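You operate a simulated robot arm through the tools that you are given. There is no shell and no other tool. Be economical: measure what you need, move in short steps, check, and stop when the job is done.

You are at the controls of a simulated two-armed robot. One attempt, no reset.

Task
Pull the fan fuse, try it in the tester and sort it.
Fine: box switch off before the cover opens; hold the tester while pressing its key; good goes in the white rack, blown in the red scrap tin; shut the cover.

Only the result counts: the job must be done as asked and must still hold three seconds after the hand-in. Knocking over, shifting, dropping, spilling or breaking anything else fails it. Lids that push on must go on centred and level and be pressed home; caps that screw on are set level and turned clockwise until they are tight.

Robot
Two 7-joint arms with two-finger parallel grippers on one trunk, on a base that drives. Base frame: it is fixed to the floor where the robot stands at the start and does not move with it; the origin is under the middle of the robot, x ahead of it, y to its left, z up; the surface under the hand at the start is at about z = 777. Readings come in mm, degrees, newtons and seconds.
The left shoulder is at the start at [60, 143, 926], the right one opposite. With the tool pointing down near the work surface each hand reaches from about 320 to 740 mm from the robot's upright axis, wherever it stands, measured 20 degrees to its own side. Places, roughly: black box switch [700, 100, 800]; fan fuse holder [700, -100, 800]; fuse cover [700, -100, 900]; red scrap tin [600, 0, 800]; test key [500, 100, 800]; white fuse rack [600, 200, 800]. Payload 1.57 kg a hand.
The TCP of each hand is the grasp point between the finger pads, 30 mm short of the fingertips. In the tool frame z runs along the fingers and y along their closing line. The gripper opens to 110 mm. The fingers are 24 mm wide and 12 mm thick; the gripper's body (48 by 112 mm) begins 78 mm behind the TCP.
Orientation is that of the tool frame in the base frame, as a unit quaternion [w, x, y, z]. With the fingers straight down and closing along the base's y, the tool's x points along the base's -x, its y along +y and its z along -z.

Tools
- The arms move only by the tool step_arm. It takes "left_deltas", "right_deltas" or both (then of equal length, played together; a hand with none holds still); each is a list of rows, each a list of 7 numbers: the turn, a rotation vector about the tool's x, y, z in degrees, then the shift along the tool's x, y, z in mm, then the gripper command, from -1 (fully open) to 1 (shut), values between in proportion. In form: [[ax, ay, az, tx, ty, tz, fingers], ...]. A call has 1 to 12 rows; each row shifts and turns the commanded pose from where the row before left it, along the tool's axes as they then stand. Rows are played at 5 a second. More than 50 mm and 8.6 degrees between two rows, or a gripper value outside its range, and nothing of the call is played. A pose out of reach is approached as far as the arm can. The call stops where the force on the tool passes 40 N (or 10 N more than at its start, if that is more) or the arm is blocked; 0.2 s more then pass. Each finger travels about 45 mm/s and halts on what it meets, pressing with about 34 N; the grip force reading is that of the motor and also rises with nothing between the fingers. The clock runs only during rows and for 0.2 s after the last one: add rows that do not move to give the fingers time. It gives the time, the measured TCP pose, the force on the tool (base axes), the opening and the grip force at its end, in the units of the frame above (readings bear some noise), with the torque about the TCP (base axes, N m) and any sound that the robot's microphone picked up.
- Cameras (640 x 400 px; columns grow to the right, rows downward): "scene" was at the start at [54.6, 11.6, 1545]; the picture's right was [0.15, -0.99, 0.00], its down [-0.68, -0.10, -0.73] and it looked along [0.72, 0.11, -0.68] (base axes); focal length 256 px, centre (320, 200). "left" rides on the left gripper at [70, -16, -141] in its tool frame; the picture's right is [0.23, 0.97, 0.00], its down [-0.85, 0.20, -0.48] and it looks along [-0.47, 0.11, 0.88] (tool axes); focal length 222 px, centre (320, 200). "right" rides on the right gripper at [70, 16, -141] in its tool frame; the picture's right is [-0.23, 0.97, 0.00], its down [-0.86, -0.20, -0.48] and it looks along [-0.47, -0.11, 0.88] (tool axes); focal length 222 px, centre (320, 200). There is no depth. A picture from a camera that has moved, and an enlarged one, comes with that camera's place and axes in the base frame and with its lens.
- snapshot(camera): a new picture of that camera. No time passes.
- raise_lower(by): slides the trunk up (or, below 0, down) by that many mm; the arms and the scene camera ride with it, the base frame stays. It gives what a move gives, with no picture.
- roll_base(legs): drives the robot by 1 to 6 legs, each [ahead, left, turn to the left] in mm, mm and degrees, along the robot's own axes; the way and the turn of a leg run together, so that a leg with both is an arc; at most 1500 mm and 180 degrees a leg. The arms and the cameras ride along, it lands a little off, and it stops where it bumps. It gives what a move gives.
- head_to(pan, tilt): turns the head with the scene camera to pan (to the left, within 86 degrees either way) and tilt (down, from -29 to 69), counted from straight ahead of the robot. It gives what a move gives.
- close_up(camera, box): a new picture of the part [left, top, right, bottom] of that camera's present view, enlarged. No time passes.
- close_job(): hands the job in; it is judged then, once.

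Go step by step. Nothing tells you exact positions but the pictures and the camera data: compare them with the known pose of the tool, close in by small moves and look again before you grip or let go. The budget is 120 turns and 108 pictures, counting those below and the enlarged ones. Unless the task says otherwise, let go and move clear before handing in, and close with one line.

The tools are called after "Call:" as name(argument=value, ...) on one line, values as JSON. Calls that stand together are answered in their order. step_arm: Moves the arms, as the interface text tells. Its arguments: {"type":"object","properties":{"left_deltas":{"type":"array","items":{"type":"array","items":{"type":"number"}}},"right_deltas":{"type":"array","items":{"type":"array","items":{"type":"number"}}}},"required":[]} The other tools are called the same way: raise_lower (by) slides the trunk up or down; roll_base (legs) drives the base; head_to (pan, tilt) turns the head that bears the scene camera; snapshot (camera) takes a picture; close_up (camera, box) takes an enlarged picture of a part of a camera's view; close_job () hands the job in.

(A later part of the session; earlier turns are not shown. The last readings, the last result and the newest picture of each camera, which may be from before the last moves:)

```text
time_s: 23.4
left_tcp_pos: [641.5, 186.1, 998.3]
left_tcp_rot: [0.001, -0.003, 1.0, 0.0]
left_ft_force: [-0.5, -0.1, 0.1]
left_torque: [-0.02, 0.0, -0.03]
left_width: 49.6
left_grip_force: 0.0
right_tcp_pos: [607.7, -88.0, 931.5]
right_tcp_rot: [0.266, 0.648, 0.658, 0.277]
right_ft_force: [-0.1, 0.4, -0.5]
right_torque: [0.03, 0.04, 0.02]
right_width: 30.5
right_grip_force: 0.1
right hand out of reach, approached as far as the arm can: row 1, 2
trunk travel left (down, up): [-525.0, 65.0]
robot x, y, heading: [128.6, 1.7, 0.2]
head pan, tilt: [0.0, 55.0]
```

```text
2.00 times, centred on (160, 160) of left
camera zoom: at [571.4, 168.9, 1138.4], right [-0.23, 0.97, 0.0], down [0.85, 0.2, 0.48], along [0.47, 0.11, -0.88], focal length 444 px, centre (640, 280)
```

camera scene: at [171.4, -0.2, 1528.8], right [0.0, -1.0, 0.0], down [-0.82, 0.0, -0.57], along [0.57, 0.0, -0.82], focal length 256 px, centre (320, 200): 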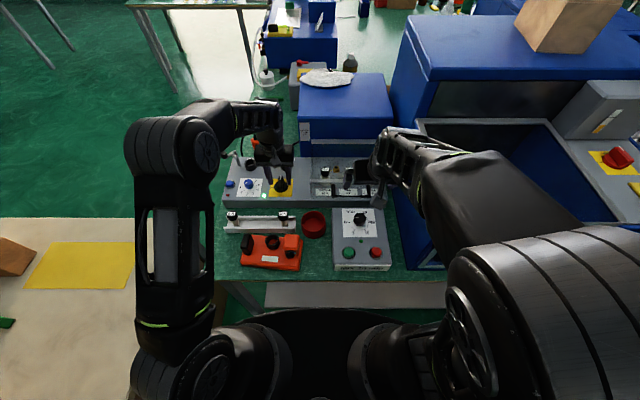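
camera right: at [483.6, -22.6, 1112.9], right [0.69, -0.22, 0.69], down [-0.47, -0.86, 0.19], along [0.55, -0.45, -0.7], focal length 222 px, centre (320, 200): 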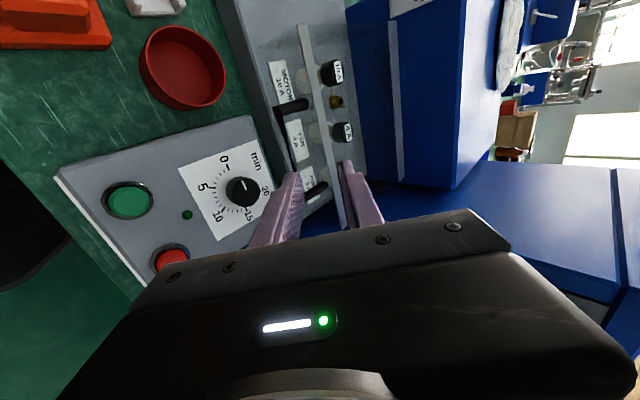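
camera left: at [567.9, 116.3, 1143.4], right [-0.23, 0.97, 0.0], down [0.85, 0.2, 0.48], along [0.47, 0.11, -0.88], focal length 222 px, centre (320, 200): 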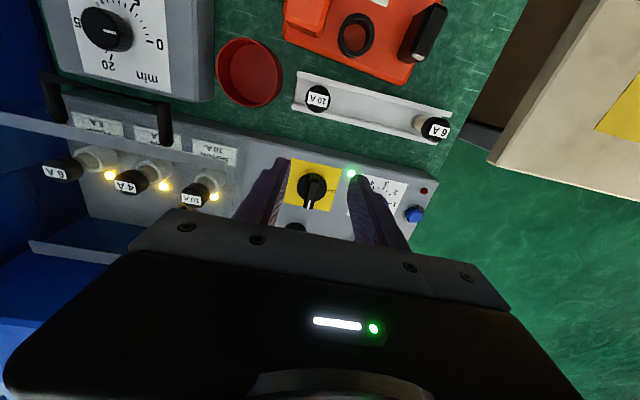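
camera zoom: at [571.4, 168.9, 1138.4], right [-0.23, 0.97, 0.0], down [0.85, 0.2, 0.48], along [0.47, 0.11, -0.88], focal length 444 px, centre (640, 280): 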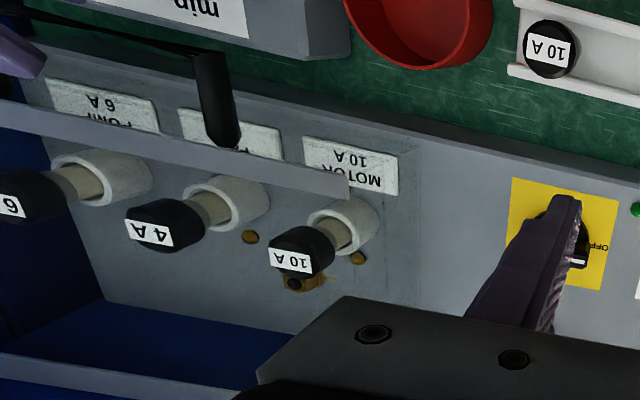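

Call:
step_arm(right_deltas=[[0, 0, 0, -2, -11, 0, 0.45], [0, 0, 0, 0, 0, 13, 0.45], [0, 0, 0, 0, 0, 12, 0.45], [0, 0, 0, 0, 0, 0, 0.45]])

Call:
close_up(camera="right", box=[250, 40, 400, 240])

Call:
snapshot(camera="left")

```text
time_s: 24.4
left_tcp_pos: [640.4, 184.9, 996.8]
left_tcp_rot: [0.001, -0.002, 1.0, 0.0]
left_ft_force: [0.8, 0.4, 0.7]
left_torque: [-0.01, -0.03, 0.03]
left_width: 49.5
left_grip_force: 0.1
right_tcp_pos: [617.3, -92.2, 906.3]
right_tcp_rot: [0.266, 0.648, 0.658, 0.277]
right_ft_force: [0.6, 0.0, 0.2]
right_torque: [0.01, 0.0, -0.01]
right_width: 30.3
right_grip_force: 0.1
trunk travel left (down, up): [-525.0, 65.0]
robot x, y, heading: [130.1, 0.6, 0.3]
head pan, tilt: [0.0, 55.0]
```

```text
2.00 times, centred on (325, 140) of right
camera zoom: at [529.0, -23.9, 1018.7], right [0.69, -0.22, 0.69], down [-0.47, -0.86, 0.19], along [0.55, -0.45, -0.7], focal length 444 px, centre (310, 320)
```

zoom: 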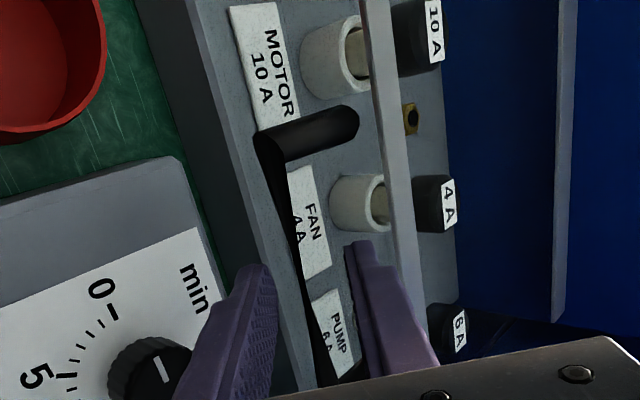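

```text
68 pictures are left
camera left: at [571.6, 168.9, 1138.3], right [-0.23, 0.97, 0.0], down [0.85, 0.2, 0.48], along [0.47, 0.11, -0.88], focal length 222 px, centre (320, 200)
```

left: 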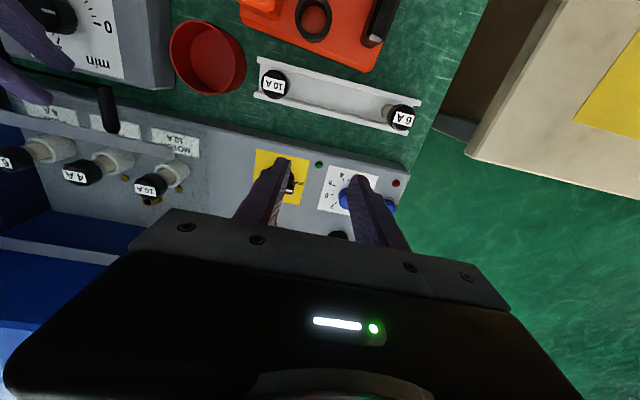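

Call:
step_arm(right_deltas=[[0, 0, 0, 0, 0, 0, 0.8], [0, 0, 0, 0, 0, 0, 1], [0, 0, 0, 0, 0, 0, 1]])

Call:
close_up(camera="right", box=[250, 40, 400, 240])

```text
time_s: 25.2
left_tcp_pos: [640.4, 185.8, 997.1]
left_tcp_rot: [0.001, -0.002, 1.0, 0.0]
left_ft_force: [0.5, -0.2, 0.5]
left_torque: [0.01, 0.02, 0.02]
left_width: 49.6
left_grip_force: 0.1
right_tcp_pos: [616.4, -91.6, 905.9]
right_tcp_rot: [0.266, 0.648, 0.658, 0.276]
right_ft_force: [-7.2, 0.3, -0.8]
right_torque: [0.24, 0.22, -0.28]
right_width: 14.0
right_grip_force: 29.5
trunk travel left (down, up): [-525.0, 65.0]
robot x, y, heading: [126.1, 1.0, 0.2]
head pan, tilt: [0.0, 55.0]
```

```text
2.00 times, centred on (325, 140) of right
camera zoom: at [528.0, -24.0, 1018.6], right [0.69, -0.22, 0.69], down [-0.47, -0.86, 0.19], along [0.55, -0.45, -0.7], focal length 444 px, centre (310, 320)
```

zoom: 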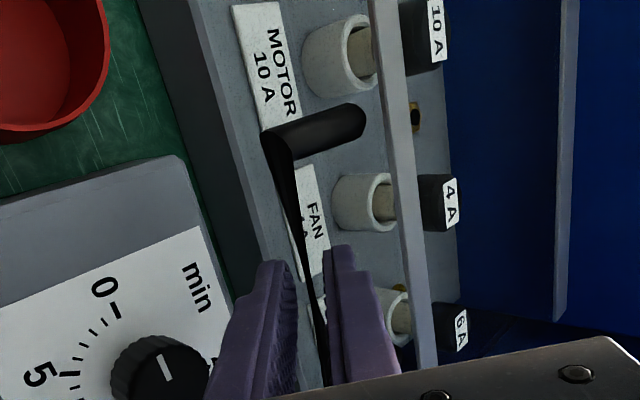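

Call:
step_arm(right_deltas=[[0, 0, 0, 0, 5, -7, 1], [0, 0, 0, 0, 5.5, -7, 1], [0, 0, 0, 0, 6, -6.5, 1], [0, 0, 0, 0, 6, -6.5, 1], [0, 0, 0, 0, 0, 0, 1]])

Call:
snapshot(camera="scene")

Call:
close_up(camera="right", box=[250, 40, 400, 240])

```text
time_s: 26.4
left_tcp_pos: [641.0, 185.8, 996.3]
left_tcp_rot: [0.0, -0.002, 1.0, 0.0]
left_ft_force: [0.3, -0.6, -0.7]
left_torque: [-0.02, 0.01, 0.02]
left_width: 49.5
left_grip_force: 0.0
right_tcp_pos: [617.8, -91.6, 940.4]
right_tcp_rot: [0.265, 0.649, 0.658, 0.276]
right_ft_force: [4.5, 2.6, 0.3]
right_torque: [0.32, -0.15, -0.15]
right_width: 13.6
right_grip_force: 30.5
trunk travel left (down, up): [-525.0, 65.0]
robot x, y, heading: [131.3, 1.7, 0.3]
head pan, tilt: [0.0, 55.0]
```

```text
66 pictures are left
camera scene: at [172.4, 0.1, 1528.8], right [0.0, -1.0, 0.0], down [-0.82, 0.0, -0.57], along [0.57, 0.0, -0.82], focal length 256 px, centre (320, 200)
```

scene: 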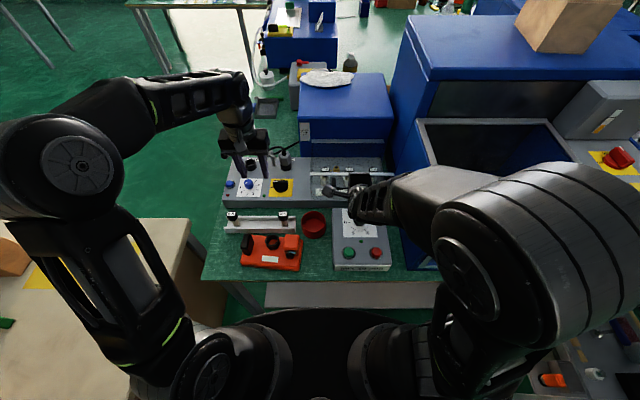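

```text
2.00 times, centred on (325, 140) of right
camera zoom: at [528.9, -24.0, 1052.7], right [0.69, -0.22, 0.69], down [-0.47, -0.86, 0.19], along [0.55, -0.45, -0.7], focal length 444 px, centre (310, 320)
```

zoom: 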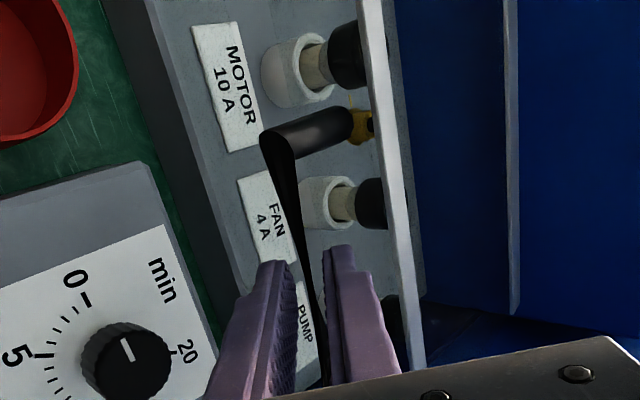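

Call:
step_arm(right_deltas=[[0, 0, 0, 0, 13.2, -11.1, 1], [0, 0, 0, 0, 13.3, -11.2, 1], [0, 0, 0, 0, 15, -8.7, 1], [0, 0, 0, 0, 15, -8.6, 1], [0, 0, 0, 0, 16.2, -6, 1], [0, 0, 0, 0, 16.3, -5.9, 1], [0, 0, 0, 0, 0, 0, 1]])

Call:
close_up(camera="right", box=[200, 40, 450, 240])

Call:
close_up(camera="scene", box=[260, 90, 420, 210])

```text
time_s: 28.1
left_tcp_pos: [643.3, 185.7, 995.9]
left_tcp_rot: [-0.001, -0.002, 1.0, 0.0]
left_ft_force: [-0.5, 0.5, 0.0]
left_torque: [0.01, -0.04, 0.0]
left_width: 49.5
left_grip_force: 0.2
right_tcp_pos: [646.5, -91.3, 1036.8]
right_tcp_rot: [0.264, 0.648, 0.659, 0.275]
right_ft_force: [16.0, 5.2, -11.4]
right_torque: [0.66, -0.07, 0.03]
right_width: 13.7
right_grip_force: 30.2
trunk travel left (down, up): [-525.0, 65.0]
robot x, y, heading: [127.4, 1.4, 0.3]
head pan, tilt: [0.0, 55.0]
```

```text
2.00 times, centred on (325, 140) of right
camera zoom: at [558.5, -24.0, 1150.7], right [0.69, -0.22, 0.68], down [-0.46, -0.87, 0.19], along [0.55, -0.45, -0.7], focal length 444 px, centre (310, 320)
```

zoom: 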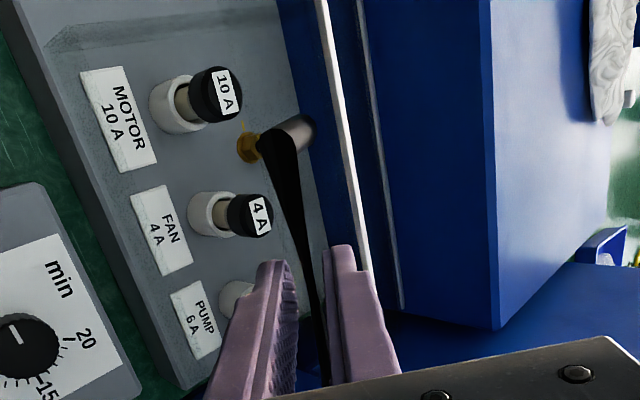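

```text
3.33 times, centred on (340, 150) of scene
camera zoom: at [175.0, 0.5, 1528.7], right [0.0, -1.0, 0.0], down [-0.82, 0.0, -0.57], along [0.57, 0.0, -0.82], focal length 854 px, centre (253, 367)
```

zoom: 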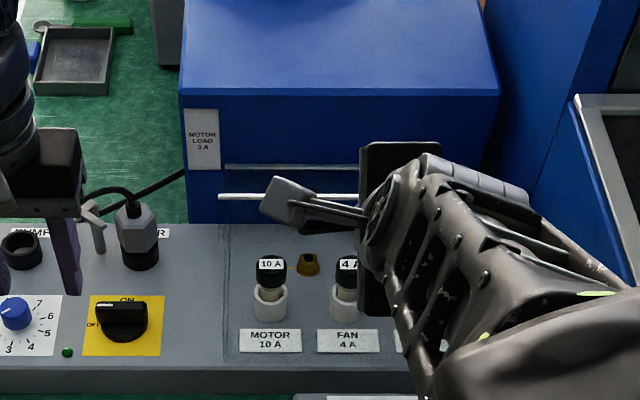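

Call:
step_arm(right_deltas=[[0, 0, 0, 0, 12, 0, 1], [0, 0, 0, 0, 12, -2, 1], [0, 0, 0, 0, 12, 0, 1], [0, 0, 0, 0, 16, 1, 1], [0, 0, 0, 0, 16, 2, 1], [0, 0, 0, 0, 0, 0, 1]])

Call:
close_up(camera="right", box=[200, 40, 450, 240])

```text
time_s: 29.4
left_tcp_pos: [639.3, 185.7, 997.6]
left_tcp_rot: [0.002, -0.003, 1.0, -0.001]
left_ft_force: [-0.1, -0.1, 0.0]
left_torque: [-0.01, -0.02, 0.0]
left_width: 49.7
left_grip_force: 0.0
right_tcp_pos: [687.1, -91.1, 1089.9]
right_tcp_rot: [0.266, 0.649, 0.657, 0.277]
right_ft_force: [-8.8, 5.4, 11.8]
right_torque: [0.67, -0.11, 0.1]
right_width: 13.8
right_grip_force: 30.7
trunk travel left (down, up): [-525.0, 65.0]
robot x, y, heading: [127.4, 0.9, 0.5]
head pan, tilt: [0.0, 55.0]
```

```text
2.00 times, centred on (325, 140) of right
camera zoom: at [599.8, -24.0, 1201.1], right [0.69, -0.22, 0.69], down [-0.47, -0.86, 0.19], along [0.55, -0.45, -0.7], focal length 444 px, centre (310, 320)
```

zoom: 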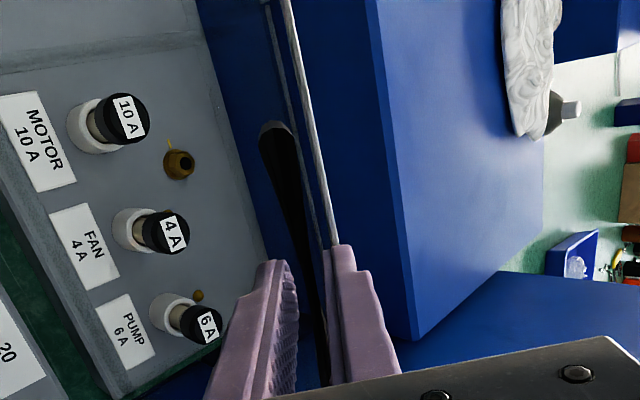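

Call:
step_arm(right_deltas=[[0, 0, 0, 0, 11, -1, 1], [0, 0, 0, 0, 11, 2.3, 1], [0, 0, 0, 0, 11, 2.7, 1], [0, 0, 0, 0, 11, 4, 1], [0, 0, 0, 0, 11, 4, 1], [0, 0, 0, 0, 10, 4.4, 1], [0, 0, 0, 0, 0, 0, 1]])

Call:
close_up(camera="left", box=[0, 60, 320, 260])

Call:
close_up(camera="scene", box=[260, 70, 420, 190])

```text
time_s: 31.1
left_tcp_pos: [637.9, 185.9, 1000.1]
left_tcp_rot: [0.003, -0.003, 1.0, 0.0]
left_ft_force: [-0.4, 0.8, 0.8]
left_torque: [0.02, 0.0, 0.01]
left_width: 49.7
left_grip_force: 0.0
right_tcp_pos: [745.2, -91.3, 1126.0]
right_tcp_rot: [0.267, 0.649, 0.657, 0.277]
right_ft_force: [-10.2, 2.2, 25.4]
right_torque: [0.61, -0.2, -0.43]
right_width: 14.1
right_grip_force: 30.2
trunk travel left (down, up): [-525.0, 65.0]
robot x, y, heading: [127.0, 3.0, 0.2]
head pan, tilt: [0.0, 55.0]
```

```text
2.00 times, centred on (160, 160) of left
camera zoom: at [568.3, 169.4, 1139.8], right [-0.23, 0.97, 0.0], down [0.85, 0.2, 0.48], along [0.47, 0.11, -0.88], focal length 444 px, centre (640, 280)
```

zoom: 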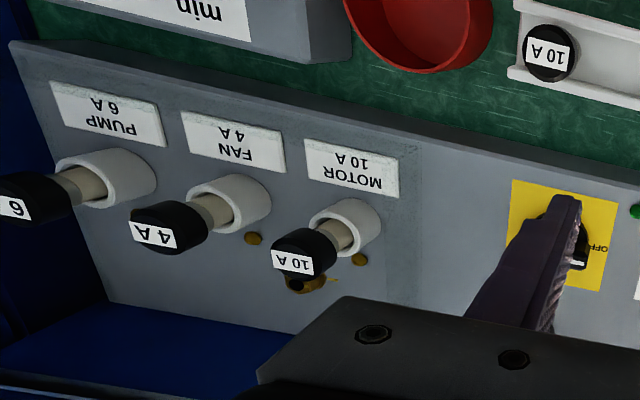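

```text
3.33 times, centred on (340, 130) of scene
camera zoom: at [167.1, 0.6, 1529.1], right [0.0, -1.0, 0.0], down [-0.82, 0.0, -0.58], along [0.58, 0.0, -0.82], focal length 854 px, centre (253, 433)
```

zoom: 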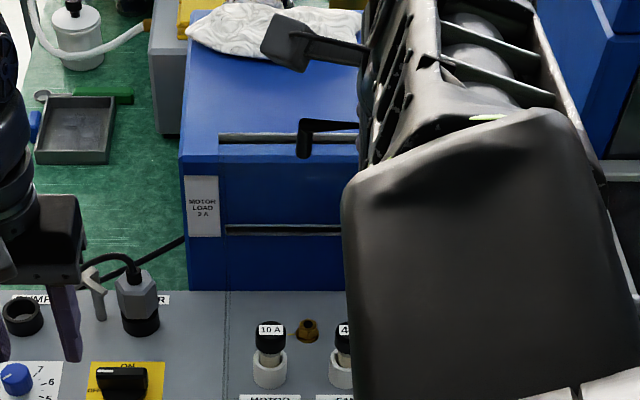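

Call:
step_arm(right_deltas=[[0, 0, 0, 0, 3, -3, 1], [0, 0, 0, 0, 10, 5.2, 1], [0, 0, 0, 0, 10, 5.5, 1], [0, 0, 0, 0, 10, 5.5, 1], [0, 0, 0, 0, 10, 5.8, 1], [0, 0, 0, 0, 0, 0, 1]])

Call:
close_up(camera="scene", box=[260, 70, 420, 190])

```text
time_s: 32.5
left_tcp_pos: [640.1, 185.5, 997.3]
left_tcp_rot: [0.002, -0.003, 1.0, -0.001]
left_ft_force: [0.6, 0.9, -0.2]
left_torque: [-0.04, 0.01, 0.03]
left_width: 49.5
left_grip_force: 0.1
right_tcp_pos: [791.2, -91.8, 1140.8]
right_tcp_rot: [0.266, 0.648, 0.657, 0.277]
right_ft_force: [-2.6, 4.4, 15.1]
right_torque: [0.44, -0.21, -0.13]
right_width: 13.6
right_grip_force: 29.9
trunk travel left (down, up): [-525.0, 65.0]
robot x, y, heading: [126.1, -0.9, 0.4]
head pan, tilt: [0.0, 55.0]
```

```text
3.33 times, centred on (340, 130) of scene
camera zoom: at [169.7, 0.8, 1528.9], right [0.0, -1.0, 0.0], down [-0.82, 0.0, -0.57], along [0.57, 0.0, -0.82], focal length 854 px, centre (253, 433)
```

zoom: 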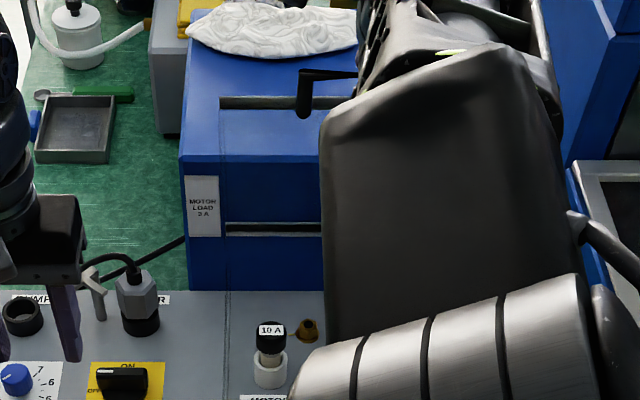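

Call:
step_arm(right_deltas=[[0, 0, 0, 0, 9, 3, 1], [0, 0, 0, 0, 8, 6, 1], [0, 0, 0, 0, 7.5, 6, 1], [0, 0, 0, 0, 0, 0, 1]])

Call:
close_up(camera="right", box=[200, 40, 450, 240])

```text
time_s: 33.5
left_tcp_pos: [640.8, 185.2, 997.5]
left_tcp_rot: [0.001, -0.002, 1.0, 0.0]
left_ft_force: [0.0, 0.4, -0.3]
left_torque: [0.01, -0.01, 0.0]
left_width: 49.6
left_grip_force: 0.0
right_tcp_pos: [819.4, -91.4, 1144.4]
right_tcp_rot: [0.265, 0.649, 0.658, 0.275]
right_ft_force: [-0.8, 1.0, 4.2]
right_torque: [-0.1, -0.03, -0.59]
right_width: 13.5
right_grip_force: 29.8
trunk travel left (down, up): [-525.0, 65.0]
robot x, y, heading: [124.1, -5.9, 0.3]
head pan, tilt: [0.0, 55.0]
```

```text
2.00 times, centred on (325, 140) of right
camera zoom: at [731.5, -24.0, 1257.2], right [0.69, -0.22, 0.69], down [-0.47, -0.86, 0.19], along [0.55, -0.45, -0.7], focal length 444 px, centre (310, 320)
```

zoom: 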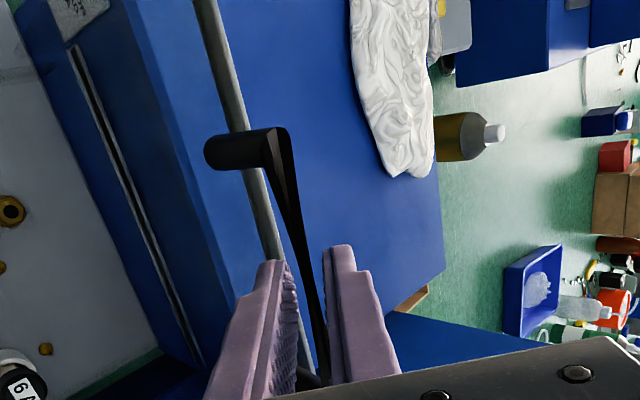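

Call:
step_arm(right_deltas=[[0, 0, 0, 0, 7, 7, 1], [0, 0, 0, 0, 7, 8, 1], [0, 0, 0, 0, 7, 8, 1], [0, 0, 0, 0, 0, 0, 1]])

Call:
close_up(camera="right", box=[200, 40, 450, 240])

```text
time_s: 34.5
left_tcp_pos: [639.4, 184.8, 999.2]
left_tcp_rot: [0.002, -0.002, 1.0, 0.0]
left_ft_force: [-0.2, 0.2, -0.9]
left_torque: [0.0, -0.04, 0.0]
left_width: 49.4
left_grip_force: 0.1
right_tcp_pos: [848.3, -91.9, 1146.5]
right_tcp_rot: [0.268, 0.648, 0.657, 0.277]
right_ft_force: [-5.4, -5.0, 20.7]
right_torque: [0.23, -0.15, -0.22]
right_width: 13.7
right_grip_force: 29.8
trunk travel left (down, up): [-525.0, 65.0]
robot x, y, heading: [128.1, -3.1, 0.3]
head pan, tilt: [0.0, 55.0]
```

```text
2.00 times, centred on (325, 140) of right
camera zoom: at [759.1, -24.0, 1257.9], right [0.69, -0.22, 0.69], down [-0.47, -0.86, 0.19], along [0.56, -0.45, -0.7], focal length 444 px, centre (310, 320)
```

zoom: 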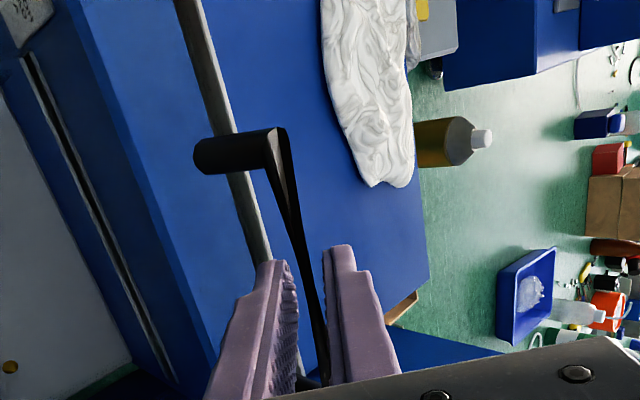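

Call:
step_arm(right_deltas=[[0, 0, 0, 0, 6, 4, 1], [0, 0, 0, 0, 6, 6, 1], [0, 0, 0, 0, 6, 6, 1], [0, 0, 0, 0, 0, 0, 1]])

Call:
close_up(camera="right", box=[200, 40, 450, 240])

Call:
close_up(camera="scene", box=[260, 60, 420, 180])

```text
time_s: 35.0
left_tcp_pos: [637.1, 184.9, 998.5]
left_tcp_rot: [0.002, -0.002, 1.0, 0.0]
left_ft_force: [-0.2, -0.1, -0.4]
left_torque: [-0.01, -0.01, -0.01]
left_width: 49.4
left_grip_force: 0.0
right_tcp_pos: [853.2, -90.1, 1140.4]
right_tcp_rot: [0.258, 0.652, 0.66, 0.27]
right_ft_force: [-23.9, -1.4, 6.4]
right_torque: [0.21, 0.18, -0.3]
right_width: 13.7
right_grip_force: 30.7
trunk travel left (down, up): [-525.0, 65.0]
robot x, y, heading: [125.1, -0.1, 0.3]
head pan, tilt: [0.0, 55.0]
stopped in row 2 (right hand): the force on the tool passed its limit at 58 N (the readings are from after the stop); the commanded pose is now the measured one
```

```text
2.00 times, centred on (325, 140) of right
camera zoom: at [767.7, -22.9, 1254.9], right [0.71, -0.22, 0.67], down [-0.46, -0.87, 0.2], along [0.54, -0.45, -0.71], focal length 444 px, centre (310, 320)
```

zoom: 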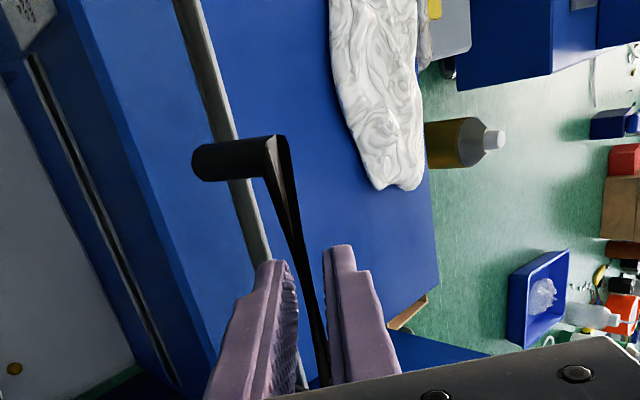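

```text
3.33 times, centred on (340, 120) of scene
camera zoom: at [165.9, -0.5, 1528.8], right [0.0, -1.0, 0.0], down [-0.82, 0.0, -0.58], along [0.58, 0.0, -0.82], focal length 854 px, centre (253, 467)
```

zoom: 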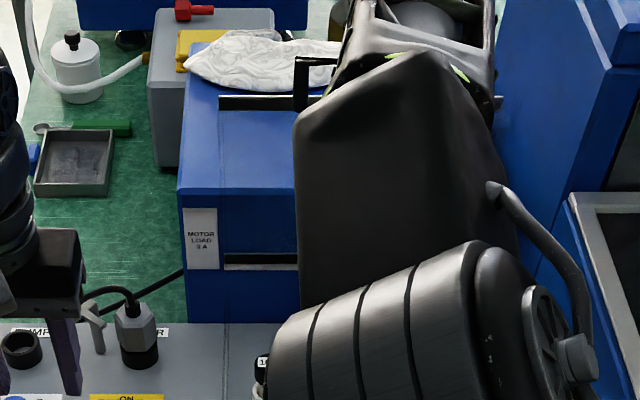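

Call:
step_arm(right_deltas=[[0, 0, 0, 0, 0, 0, 0.9], [0, 0, 0, 0, 0, 0, 0.6], [0, 0, 0, 0, 0, 0, 0.45], [0, 0, 0, 0, 0, 0, 0.45], [0, 0, 0, 0, 0, 0, 0.45]])

Call:
close_up(camera="right", box=[200, 40, 450, 240])

```text
time_s: 36.2
left_tcp_pos: [642.0, 184.5, 996.8]
left_tcp_rot: [0.001, -0.003, 1.0, 0.001]
left_ft_force: [-0.3, 0.2, 0.0]
left_torque: [-0.03, 0.02, 0.0]
left_width: 49.6
left_grip_force: 0.1
right_tcp_pos: [858.9, -89.6, 1137.6]
right_tcp_rot: [0.258, 0.652, 0.66, 0.27]
right_ft_force: [-0.6, 0.0, 0.2]
right_torque: [0.01, -0.04, 0.05]
right_width: 30.1
right_grip_force: 0.1
trunk travel left (down, up): [-525.0, 65.0]
robot x, y, heading: [128.0, 1.1, 0.1]
head pan, tilt: [0.0, 55.0]
```

```text
2.00 times, centred on (325, 140) of right
camera zoom: at [772.8, -22.3, 1252.2], right [0.71, -0.22, 0.67], down [-0.46, -0.87, 0.2], along [0.54, -0.45, -0.71], focal length 444 px, centre (310, 320)
```

zoom: 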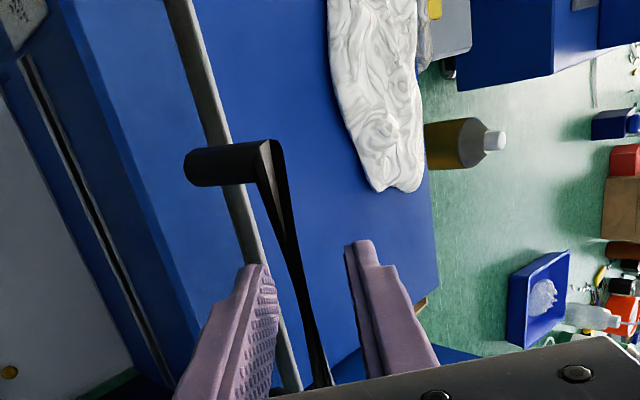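

Call:
step_arm(right_deltas=[[0, 0, 0, 0, 0, -10, 0.45], [0, 0, 0, 0, 0, -12, 0.45], [0, 0, 0, 0, 0, -15, 0.45], [0, 0, 0, 0, 0, 0, 0.45]])

Call:
close_up(camera="right", box=[200, 40, 450, 240])

```text
time_s: 37.2
left_tcp_pos: [641.9, 185.8, 996.8]
left_tcp_rot: [0.002, -0.003, 1.0, 0.0]
left_ft_force: [0.2, -0.1, -0.5]
left_torque: [0.0, 0.01, 0.03]
left_width: 49.8
left_grip_force: 0.1
right_tcp_pos: [833.5, -89.7, 1164.4]
right_tcp_rot: [0.258, 0.652, 0.66, 0.27]
right_ft_force: [0.2, -1.0, -0.1]
right_torque: [0.02, -0.03, 0.01]
right_width: 30.7
right_grip_force: 0.0
trunk travel left (down, up): [-525.0, 65.0]
robot x, y, heading: [125.5, 0.0, 0.2]
head pan, tilt: [0.0, 55.0]
```

```text
2.00 times, centred on (325, 140) of right
camera zoom: at [746.7, -22.3, 1278.9], right [0.71, -0.22, 0.67], down [-0.46, -0.86, 0.2], along [0.54, -0.45, -0.71], focal length 444 px, centre (310, 320)
```

zoom: 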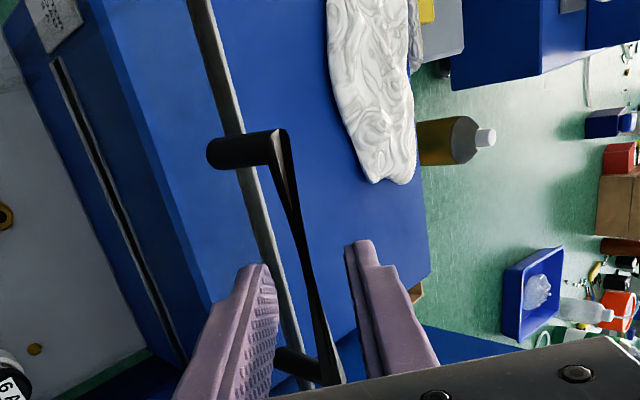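

Call:
step_arm(right_deltas=[[0, 0, 0, 0, 0, -35, 0.45], [0, 0, 0, 0, 0, -35, 0.45], [0, 0, 0, 0, 0, -30, 0.45], [0, 0, 0, 0, -41, -17, 0.45], [0, 0, 0, 0, -41, -17, 0.45], [0, 0, 0, 0, -41, -17, 0.45], [0, 0, 0, 0, -41, -17, 0.45], [0, 0, 0, 0, -41, -17, 0.45], [0, 0, 0, 0, -41, -17, 0.45], [0, 0, 0, 0, 0, 0, 0.45]])

Call:
step_arm(right_deltas=[[8.4, 0, 0, 0, 0, 0, 0.45], [8.4, 0, 0, 0, 0, 0, 0.45], [8.4, 0, 0, 0, 0, 0, 0.45], [8.4, 0, 0, 0, 0, 0, 0.45], [8.4, 0, 0, 0, 0, 0, 0.45], [3, 0, 0, 0, 0, 0, 0.45], [0, 0, -8.5, 0, 0, 0, 0.45], [0, 0, -8.5, 0, 0, 0, 0.45], [0, 0, -8.5, 0, 0, 0, 0.45], [0, 0, -8.5, 0, 0, 0, 0.45], [0, 0, -8.5, 0, 0, 0, 0.45], [0, 0, -8.5, 0, 0, 0, 0.45]])

Call:
snapshot(camera="scene")

```text
time_s: 38.9
left_tcp_pos: [640.5, 184.8, 998.1]
left_tcp_rot: [0.0, -0.002, 1.0, -0.001]
left_ft_force: [-0.1, -0.3, 0.4]
left_torque: [-0.02, -0.01, 0.03]
left_width: 49.6
left_grip_force: 0.0
right_tcp_pos: [619.4, -187.6, 1137.5]
right_tcp_rot: [0.243, 0.736, 0.59, 0.227]
right_ft_force: [-0.7, 0.0, 0.2]
right_torque: [-0.01, 0.03, -0.01]
right_width: 30.3
right_grip_force: 0.0
trunk travel left (down, up): [-525.0, 65.0]
robot x, y, heading: [122.5, 0.5, 0.3]
head pan, tilt: [0.0, 55.0]
stopped in row 8 (right hand): the arm was blocked; the commanded pose is now the measured one
```

```text
time_s: 41.5
left_tcp_pos: [640.8, 184.9, 996.9]
left_tcp_rot: [0.0, -0.001, 1.0, 0.0]
left_ft_force: [-0.4, 0.1, -1.1]
left_torque: [-0.01, -0.01, 0.01]
left_width: 49.5
left_grip_force: 0.0
right_tcp_pos: [606.3, -185.3, 1075.7]
right_tcp_rot: [-0.057, 0.424, 0.904, 0.01]
right_ft_force: [-0.4, -0.1, -0.5]
right_torque: [0.01, -0.05, -0.01]
right_width: 30.3
right_grip_force: 0.0
right hand out of reach, approached as far as the arm can: row 5, 6
trunk travel left (down, up): [-525.0, 65.0]
robot x, y, heading: [122.4, -2.3, 0.1]
head pan, tilt: [0.0, 55.0]
```

```text
52 pictures are left
camera scene: at [171.2, -0.3, 1528.8], right [0.0, -1.0, 0.0], down [-0.82, 0.0, -0.57], along [0.57, 0.0, -0.82], focal length 256 px, centre (320, 200)
```

scene: 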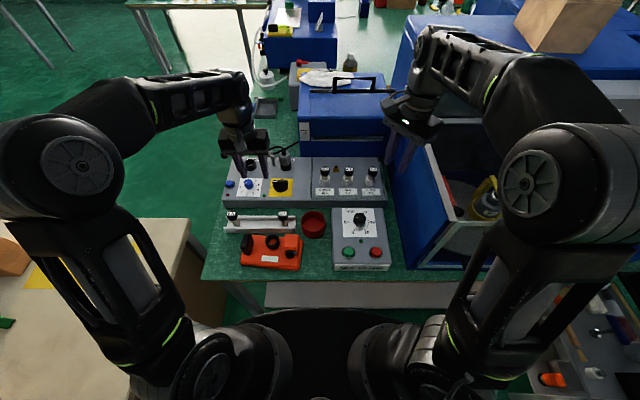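

Call:
step_arm(right_deltas=[[0, 0, 0, 36, -22, 0, 0.45], [0, 0, 0, 36, -22, 0, 0.45], [0, 0, 0, 36, -22, 0, 0.45], [0, 0, -8.4, 0, 0, 0, 0.45], [0, 0, -8.4, 0, 0, 0, 0.6], [0, 0, -8.4, 0, 0, 0, 0.8], [0, 0, -8.4, 0, 0, 0, 1], [0, 0, -8.4, 0, 0, 0, 1], [0, 0, -8.2, 0, 0, 0, 1], [3.8, -5.5, 0, 0, 0, 0, 1], [0, 0, 0, 0, 0, 0, 1]])

Call:
snapshot(camera="right")

Call:
close_up(camera="scene", box=[300, 60, 420, 220])

```text
time_s: 43.9
left_tcp_pos: [641.3, 184.4, 997.9]
left_tcp_rot: [0.0, -0.002, 1.0, 0.001]
left_ft_force: [0.3, -0.6, 0.4]
left_torque: [-0.02, -0.01, -0.01]
left_width: 49.7
left_grip_force: 0.1
right_tcp_pos: [487.7, -144.2, 1090.3]
right_tcp_rot: [-0.001, 0.001, 1.0, -0.001]
right_ft_force: [0.7, 0.0, -0.2]
right_torque: [0.03, 0.01, -0.02]
right_width: 0.0
right_grip_force: 21.4
trunk travel left (down, up): [-525.0, 65.0]
robot x, y, heading: [124.0, 5.5, 0.3]
head pan, tilt: [0.0, 55.0]
```

```text
51 pictures are left
camera right: at [419.4, -128.2, 1232.3], right [0.23, 0.97, 0.0], down [0.86, -0.2, 0.48], along [0.46, -0.11, -0.88], focal length 222 px, centre (320, 200)
```

right: 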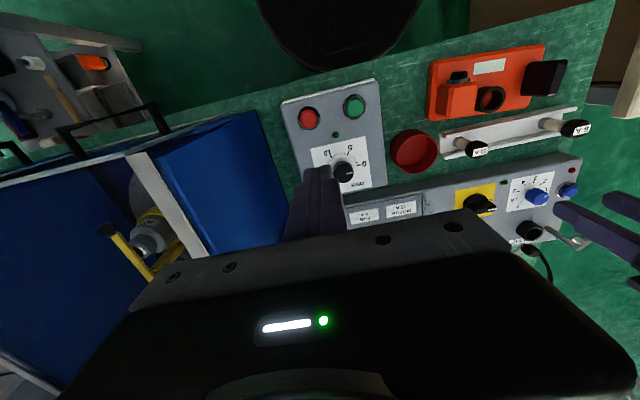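

```text
2.50 times, centred on (360, 140) of scene
camera zoom: at [171.7, -0.6, 1528.8], right [0.0, -1.0, 0.0], down [-0.82, 0.0, -0.57], along [0.57, 0.0, -0.82], focal length 641 px, centre (220, 350)
```

zoom: 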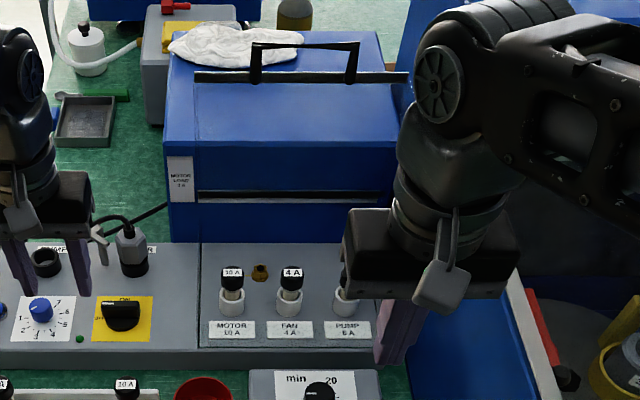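

Call:
step_arm(left_deltas=[[0, -8, 0, 0, -20, -10, 0.1], [0, -8, 0, 0, -30, -10, 0.1], [0, 0, 0, 0, -44, 0, 0.1], [0, 0, 0, 0, -44, 0, 0.1], [0, 0, 0, 0, -44, 0, 0.1], [0, 0, 0, 0, -44, 0, 0.1], [0, 0, 0, 0, -30, 0, 0.1], [0, 0, 0, 0, 0, 0, 0.1]], right_deltas=[[0, 0, 0, 10, -10, 15, 1], [0, 0, 0, 10, -10, 20, 1], [0, 0, 0, 10, -5, 20, 1], [0, 0, 0, 0, 0, 20, 1], [0, 0, 0, 0, 0, 0, 1], [0, 0, 0, 0, 0, 0, 1], [0, 0, 0, 0, 0, 0, 1], [0, 0, 0, 0, 0, 0, 1]])

Call:
snapshot(camera="left")

Call:
snapshot(camera="scene")

```text
time_s: 45.7
left_tcp_pos: [639.0, -69.8, 1018.6]
left_tcp_rot: [0.14, -0.003, 0.99, 0.0]
left_ft_force: [-0.3, -0.2, -0.6]
left_torque: [-0.01, -0.02, 0.0]
left_width: 49.3
left_grip_force: 0.0
right_tcp_pos: [456.8, -169.6, 1014.0]
right_tcp_rot: [-0.002, 0.001, 1.0, 0.0]
right_ft_force: [-0.2, 0.3, 0.2]
right_torque: [0.02, -0.02, -0.04]
right_width: 0.2
right_grip_force: 21.2
trunk travel left (down, up): [-525.0, 65.0]
robot x, y, heading: [125.7, 2.0, 0.1]
head pan, tilt: [0.0, 55.0]
```

```text
49 pictures are left
camera left: at [534.0, -86.3, 1135.1], right [-0.22, 0.97, -0.06], down [0.69, 0.2, 0.7], along [0.69, 0.11, -0.71], focal length 222 px, centre (320, 200)
```

left: 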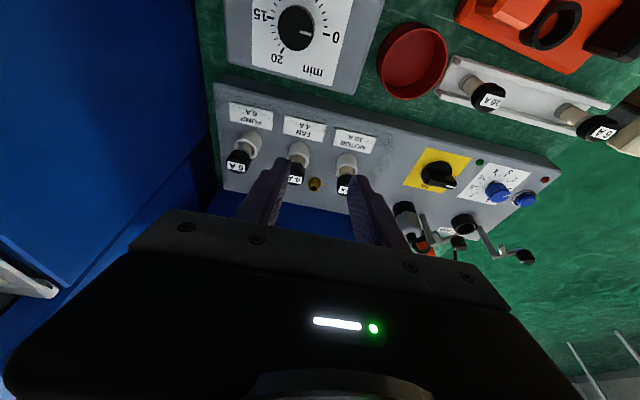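

```text
48 pictures are left
camera scene: at [171.1, -0.1, 1528.8], right [0.0, -1.0, 0.0], down [-0.82, 0.0, -0.57], along [0.57, 0.0, -0.82], focal length 256 px, centre (320, 200)
```

scene: 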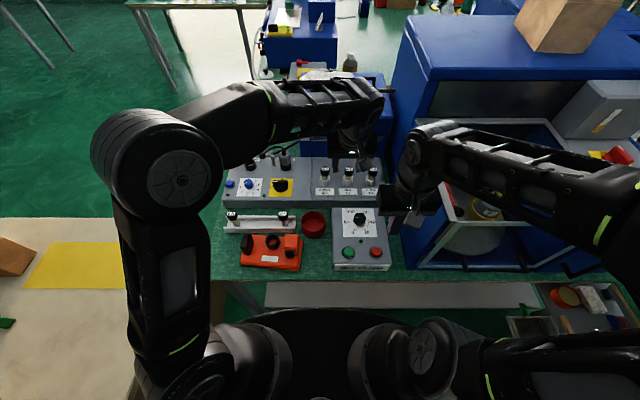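

Call:
step_arm(left_deltas=[[0, 0, 0, 0, -27, 0, 0.1], [0, 0, 0, 0, 0, 0, 0.1]])

Call:
close_up(camera="left", box=[240, 110, 400, 220])

Call:
close_up(camera="scene", box=[300, 140, 400, 205])

```text
time_s: 46.3
left_tcp_pos: [639.3, -98.1, 1018.7]
left_tcp_rot: [0.139, -0.002, 0.99, 0.0]
left_ft_force: [-0.3, -0.2, 0.3]
left_torque: [-0.01, 0.0, -0.02]
left_width: 49.4
left_grip_force: 0.1
right_tcp_pos: [457.5, -169.1, 1016.0]
right_tcp_rot: [0.0, 0.001, 1.0, 0.0]
right_ft_force: [-0.2, 0.7, 0.0]
right_torque: [-0.02, 0.01, 0.01]
right_width: 0.1
right_grip_force: 21.6
trunk travel left (down, up): [-525.0, 65.0]
robot x, y, heading: [125.1, 1.2, 0.0]
head pan, tilt: [0.0, 55.0]
```

```text
3.64 times, centred on (320, 165) of left
camera zoom: at [533.7, -114.6, 1135.4], right [-0.22, 0.97, -0.06], down [0.69, 0.2, 0.7], along [0.69, 0.11, -0.71], focal length 808 px, centre (320, 327)
```

zoom: 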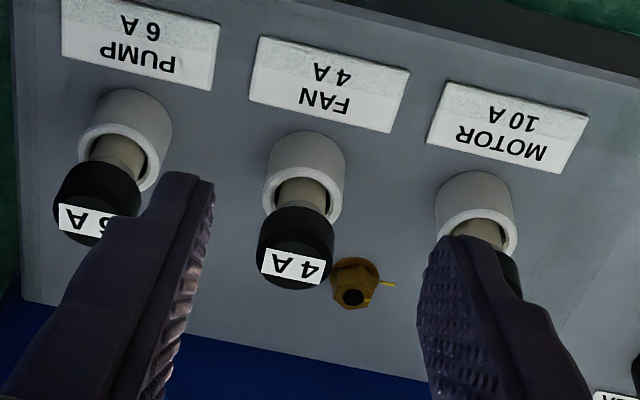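

```text
6.15 times, centred on (350, 172) of scene
camera zoom: at [171.0, 0.1, 1528.8], right [0.0, -1.0, 0.0], down [-0.82, 0.0, -0.57], along [0.57, 0.0, -0.82], focal length 1577 px, centre (135, 369)
```

zoom: 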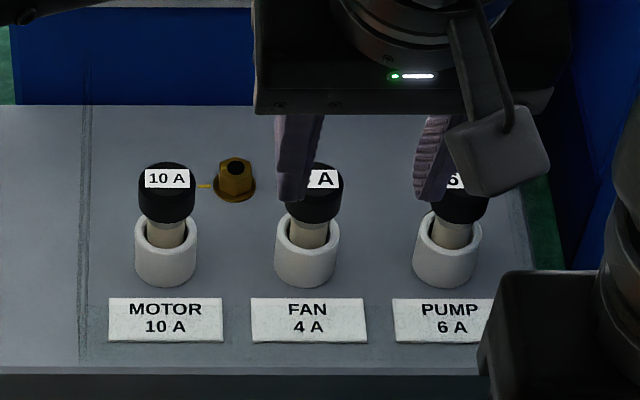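

Call:
step_arm(left_deltas=[[0, 0, 0, -23.9, 1, 37.6, 0.1], [0, 0, 0, -23.9, 1, 37.6, 0.1], [0, 0, 0, -23.9, 1, 37.6, 0.1], [0, 0, 0, 0, 0, 0, 0.1]])

Call:
close_up(camera="left", box=[240, 110, 400, 220])

Call:
close_up(camera="scene", box=[300, 140, 400, 205])

```text
time_s: 47.3
left_tcp_pos: [739.2, -96.6, 930.7]
left_tcp_rot: [0.14, -0.001, 0.99, 0.001]
left_ft_force: [0.3, 0.5, 0.3]
left_torque: [0.0, -0.01, -0.01]
left_width: 49.4
left_grip_force: 0.1
right_tcp_pos: [456.3, -169.3, 1014.0]
right_tcp_rot: [0.0, 0.0, 1.0, 0.0]
right_ft_force: [-0.2, -0.3, 0.1]
right_torque: [-0.04, 0.0, 0.0]
right_width: 0.0
right_grip_force: 21.5
trunk travel left (down, up): [-525.0, 65.0]
robot x, y, heading: [128.6, -0.1, -0.1]
head pan, tilt: [0.0, 55.0]
```

```text
3.64 times, centred on (320, 165) of left
camera zoom: at [634.1, -112.9, 1047.0], right [-0.22, 0.97, -0.06], down [0.69, 0.2, 0.7], along [0.69, 0.11, -0.71], focal length 808 px, centre (320, 327)
```

zoom: 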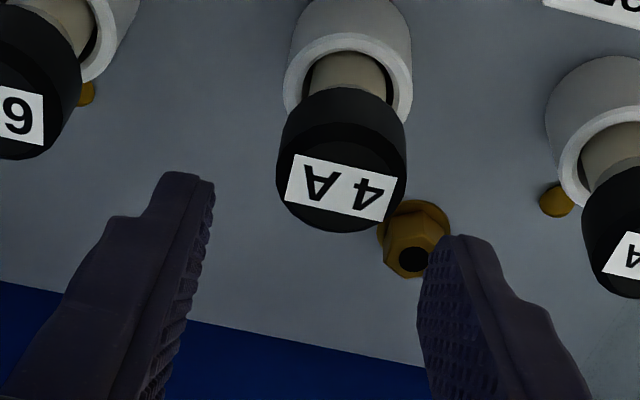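

```text
6.15 times, centred on (350, 172) of scene
camera zoom: at [170.5, -0.4, 1528.9], right [0.0, -1.0, 0.0], down [-0.82, 0.0, -0.57], along [0.57, 0.0, -0.82], focal length 1577 px, centre (135, 369)
```

zoom: 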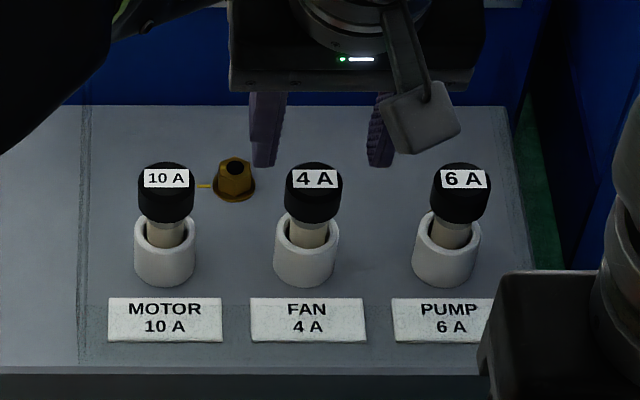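

Call:
step_arm(left_deltas=[[0, 0, 0, 6.3, 1, 20.4, 0.1], [0, 0, 0, 6.3, 0, 20.4, 0.1], [0, 0, 0, 0, 0, 0, 0.1]])

Call:
close_up(camera="left", box=[240, 110, 400, 220])

Call:
close_up(camera="scene", box=[300, 140, 400, 205])

```text
time_s: 48.1
left_tcp_pos: [740.8, -94.3, 889.6]
left_tcp_rot: [0.139, -0.003, 0.99, 0.0]
left_ft_force: [-0.4, -0.2, -0.4]
left_torque: [-0.02, 0.0, 0.02]
left_width: 49.7
left_grip_force: 0.2
right_tcp_pos: [456.3, -169.2, 1014.8]
right_tcp_rot: [0.0, 0.001, 1.0, 0.0]
right_ft_force: [-0.3, 0.1, -0.5]
right_torque: [0.02, -0.02, 0.0]
right_width: 0.0
right_grip_force: 21.3
trunk travel left (down, up): [-525.0, 65.0]
robot x, y, heading: [128.1, 2.1, 0.1]
head pan, tilt: [0.0, 55.0]
```

```text
3.64 times, centred on (320, 165) of left
camera zoom: at [634.9, -111.4, 1005.5], right [-0.22, 0.97, -0.06], down [0.69, 0.2, 0.7], along [0.69, 0.11, -0.71], focal length 808 px, centre (320, 327)
```

zoom: 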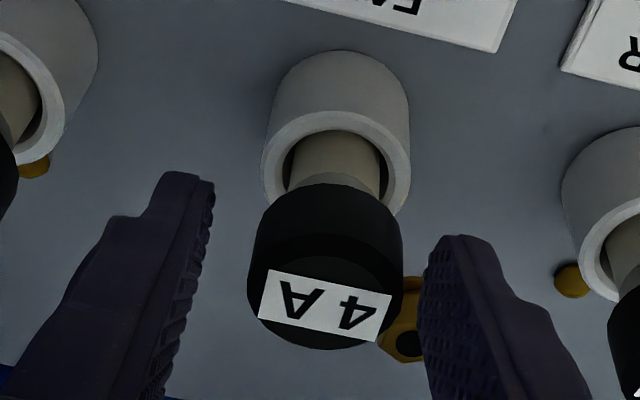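

```text
6.15 times, centred on (350, 172) of scene
camera zoom: at [171.0, -0.4, 1528.8], right [0.0, -1.0, 0.0], down [-0.82, 0.0, -0.57], along [0.57, 0.0, -0.82], focal length 1577 px, centre (135, 369)
```

zoom: 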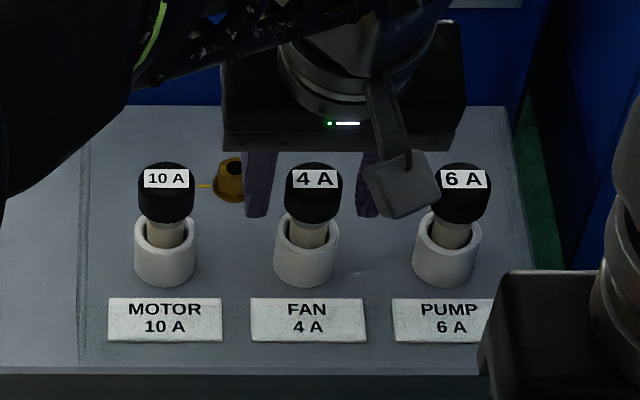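

Call:
step_arm(left_deltas=[[0, 0, 0, 0, -1, 0, 0.4], [0, 0, 0, 0, 0, 0, 0.7], [0, 0, 0, 0, 0, 0, 1], [0, 0, 0, 0, 0, 0, 1]])

Call:
close_up(camera="left", box=[240, 110, 400, 220])

```text
time_s: 49.1
left_tcp_pos: [740.4, -94.5, 887.5]
left_tcp_rot: [0.14, -0.001, 0.99, 0.0]
left_ft_force: [-0.4, 1.5, 0.9]
left_torque: [0.15, 0.03, -0.01]
left_width: 29.7
left_grip_force: 34.1
right_tcp_pos: [455.7, -170.0, 1015.4]
right_tcp_rot: [-0.001, 0.001, 1.0, 0.0]
right_ft_force: [-0.7, 0.0, -0.1]
right_torque: [0.0, 0.03, -0.01]
right_width: 0.0
right_grip_force: 21.2
trunk travel left (down, up): [-525.0, 65.0]
robot x, y, heading: [122.3, -1.5, 0.1]
head pan, tilt: [0.0, 55.0]
```

```text
3.64 times, centred on (320, 165) of left
camera zoom: at [634.7, -111.5, 1004.4], right [-0.22, 0.97, -0.06], down [0.69, 0.2, 0.7], along [0.69, 0.11, -0.71], focal length 808 px, centre (320, 327)
```

zoom: 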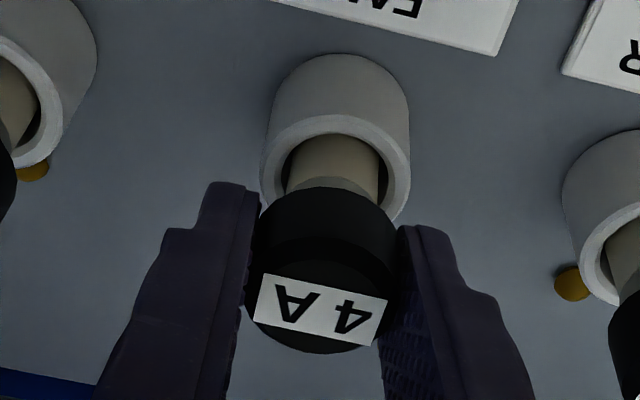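

Call:
step_arm(left_deltas=[[0, 0, 0, -1.4, 0, -4.8, 1], [0, 0, 0, -1.4, 0, -4.8, 1], [0, 0, 0, -2.8, 0, -9.6, 1], [0, 0, 0, -2.8, 0, -9.6, 1], [0, 0, 0, -2.8, 0, -9.6, 1], [0, 0, 0, -2.8, 0, -9.6, 1], [0, 0, 0, -2.8, 0, -9.6, 1], [0, 0, 0, 0, 0, 0, 1]])

Call:
close_up(camera="left", box=[240, 110, 400, 220])

Call:
close_up(camera="scene", box=[300, 140, 400, 205])

```text
time_s: 50.9
left_tcp_pos: [739.4, -96.9, 947.4]
left_tcp_rot: [0.139, -0.002, 0.99, 0.0]
left_ft_force: [0.0, 0.4, -0.5]
left_torque: [0.0, 0.02, -0.03]
left_width: 29.3
left_grip_force: 33.9
right_tcp_pos: [456.8, -168.9, 1014.6]
right_tcp_rot: [0.0, 0.0, 1.0, 0.001]
right_ft_force: [-0.9, 0.5, 0.0]
right_torque: [0.03, 0.02, -0.01]
right_width: 0.2
right_grip_force: 21.7
trunk travel left (down, up): [-525.0, 65.0]
robot x, y, heading: [126.1, -1.3, 0.2]
head pan, tilt: [0.0, 55.0]
```

```text
3.64 times, centred on (320, 165) of left
camera zoom: at [634.0, -112.4, 1063.8], right [-0.22, 0.97, -0.06], down [0.69, 0.2, 0.7], along [0.69, 0.11, -0.72], focal length 808 px, centre (320, 327)
```

zoom: 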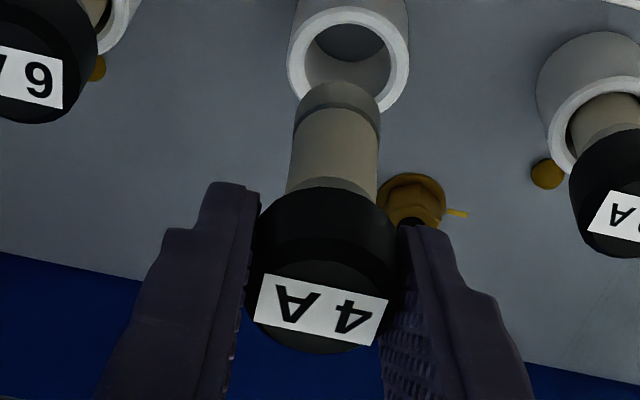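

```text
6.15 times, centred on (350, 172) of scene
camera zoom: at [171.3, -0.5, 1528.8], right [0.0, -1.0, 0.0], down [-0.82, 0.0, -0.57], along [0.57, 0.0, -0.82], focal length 1577 px, centre (135, 369)
```

zoom: 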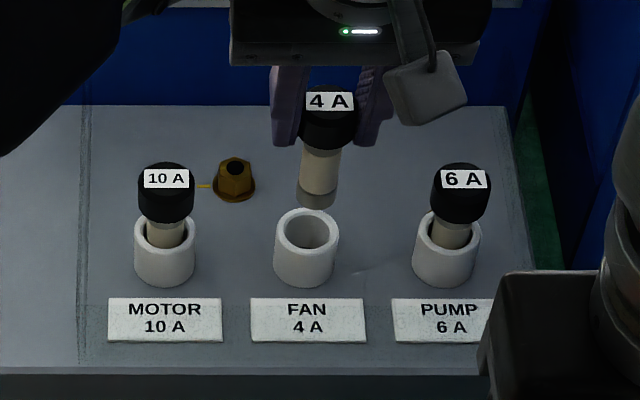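

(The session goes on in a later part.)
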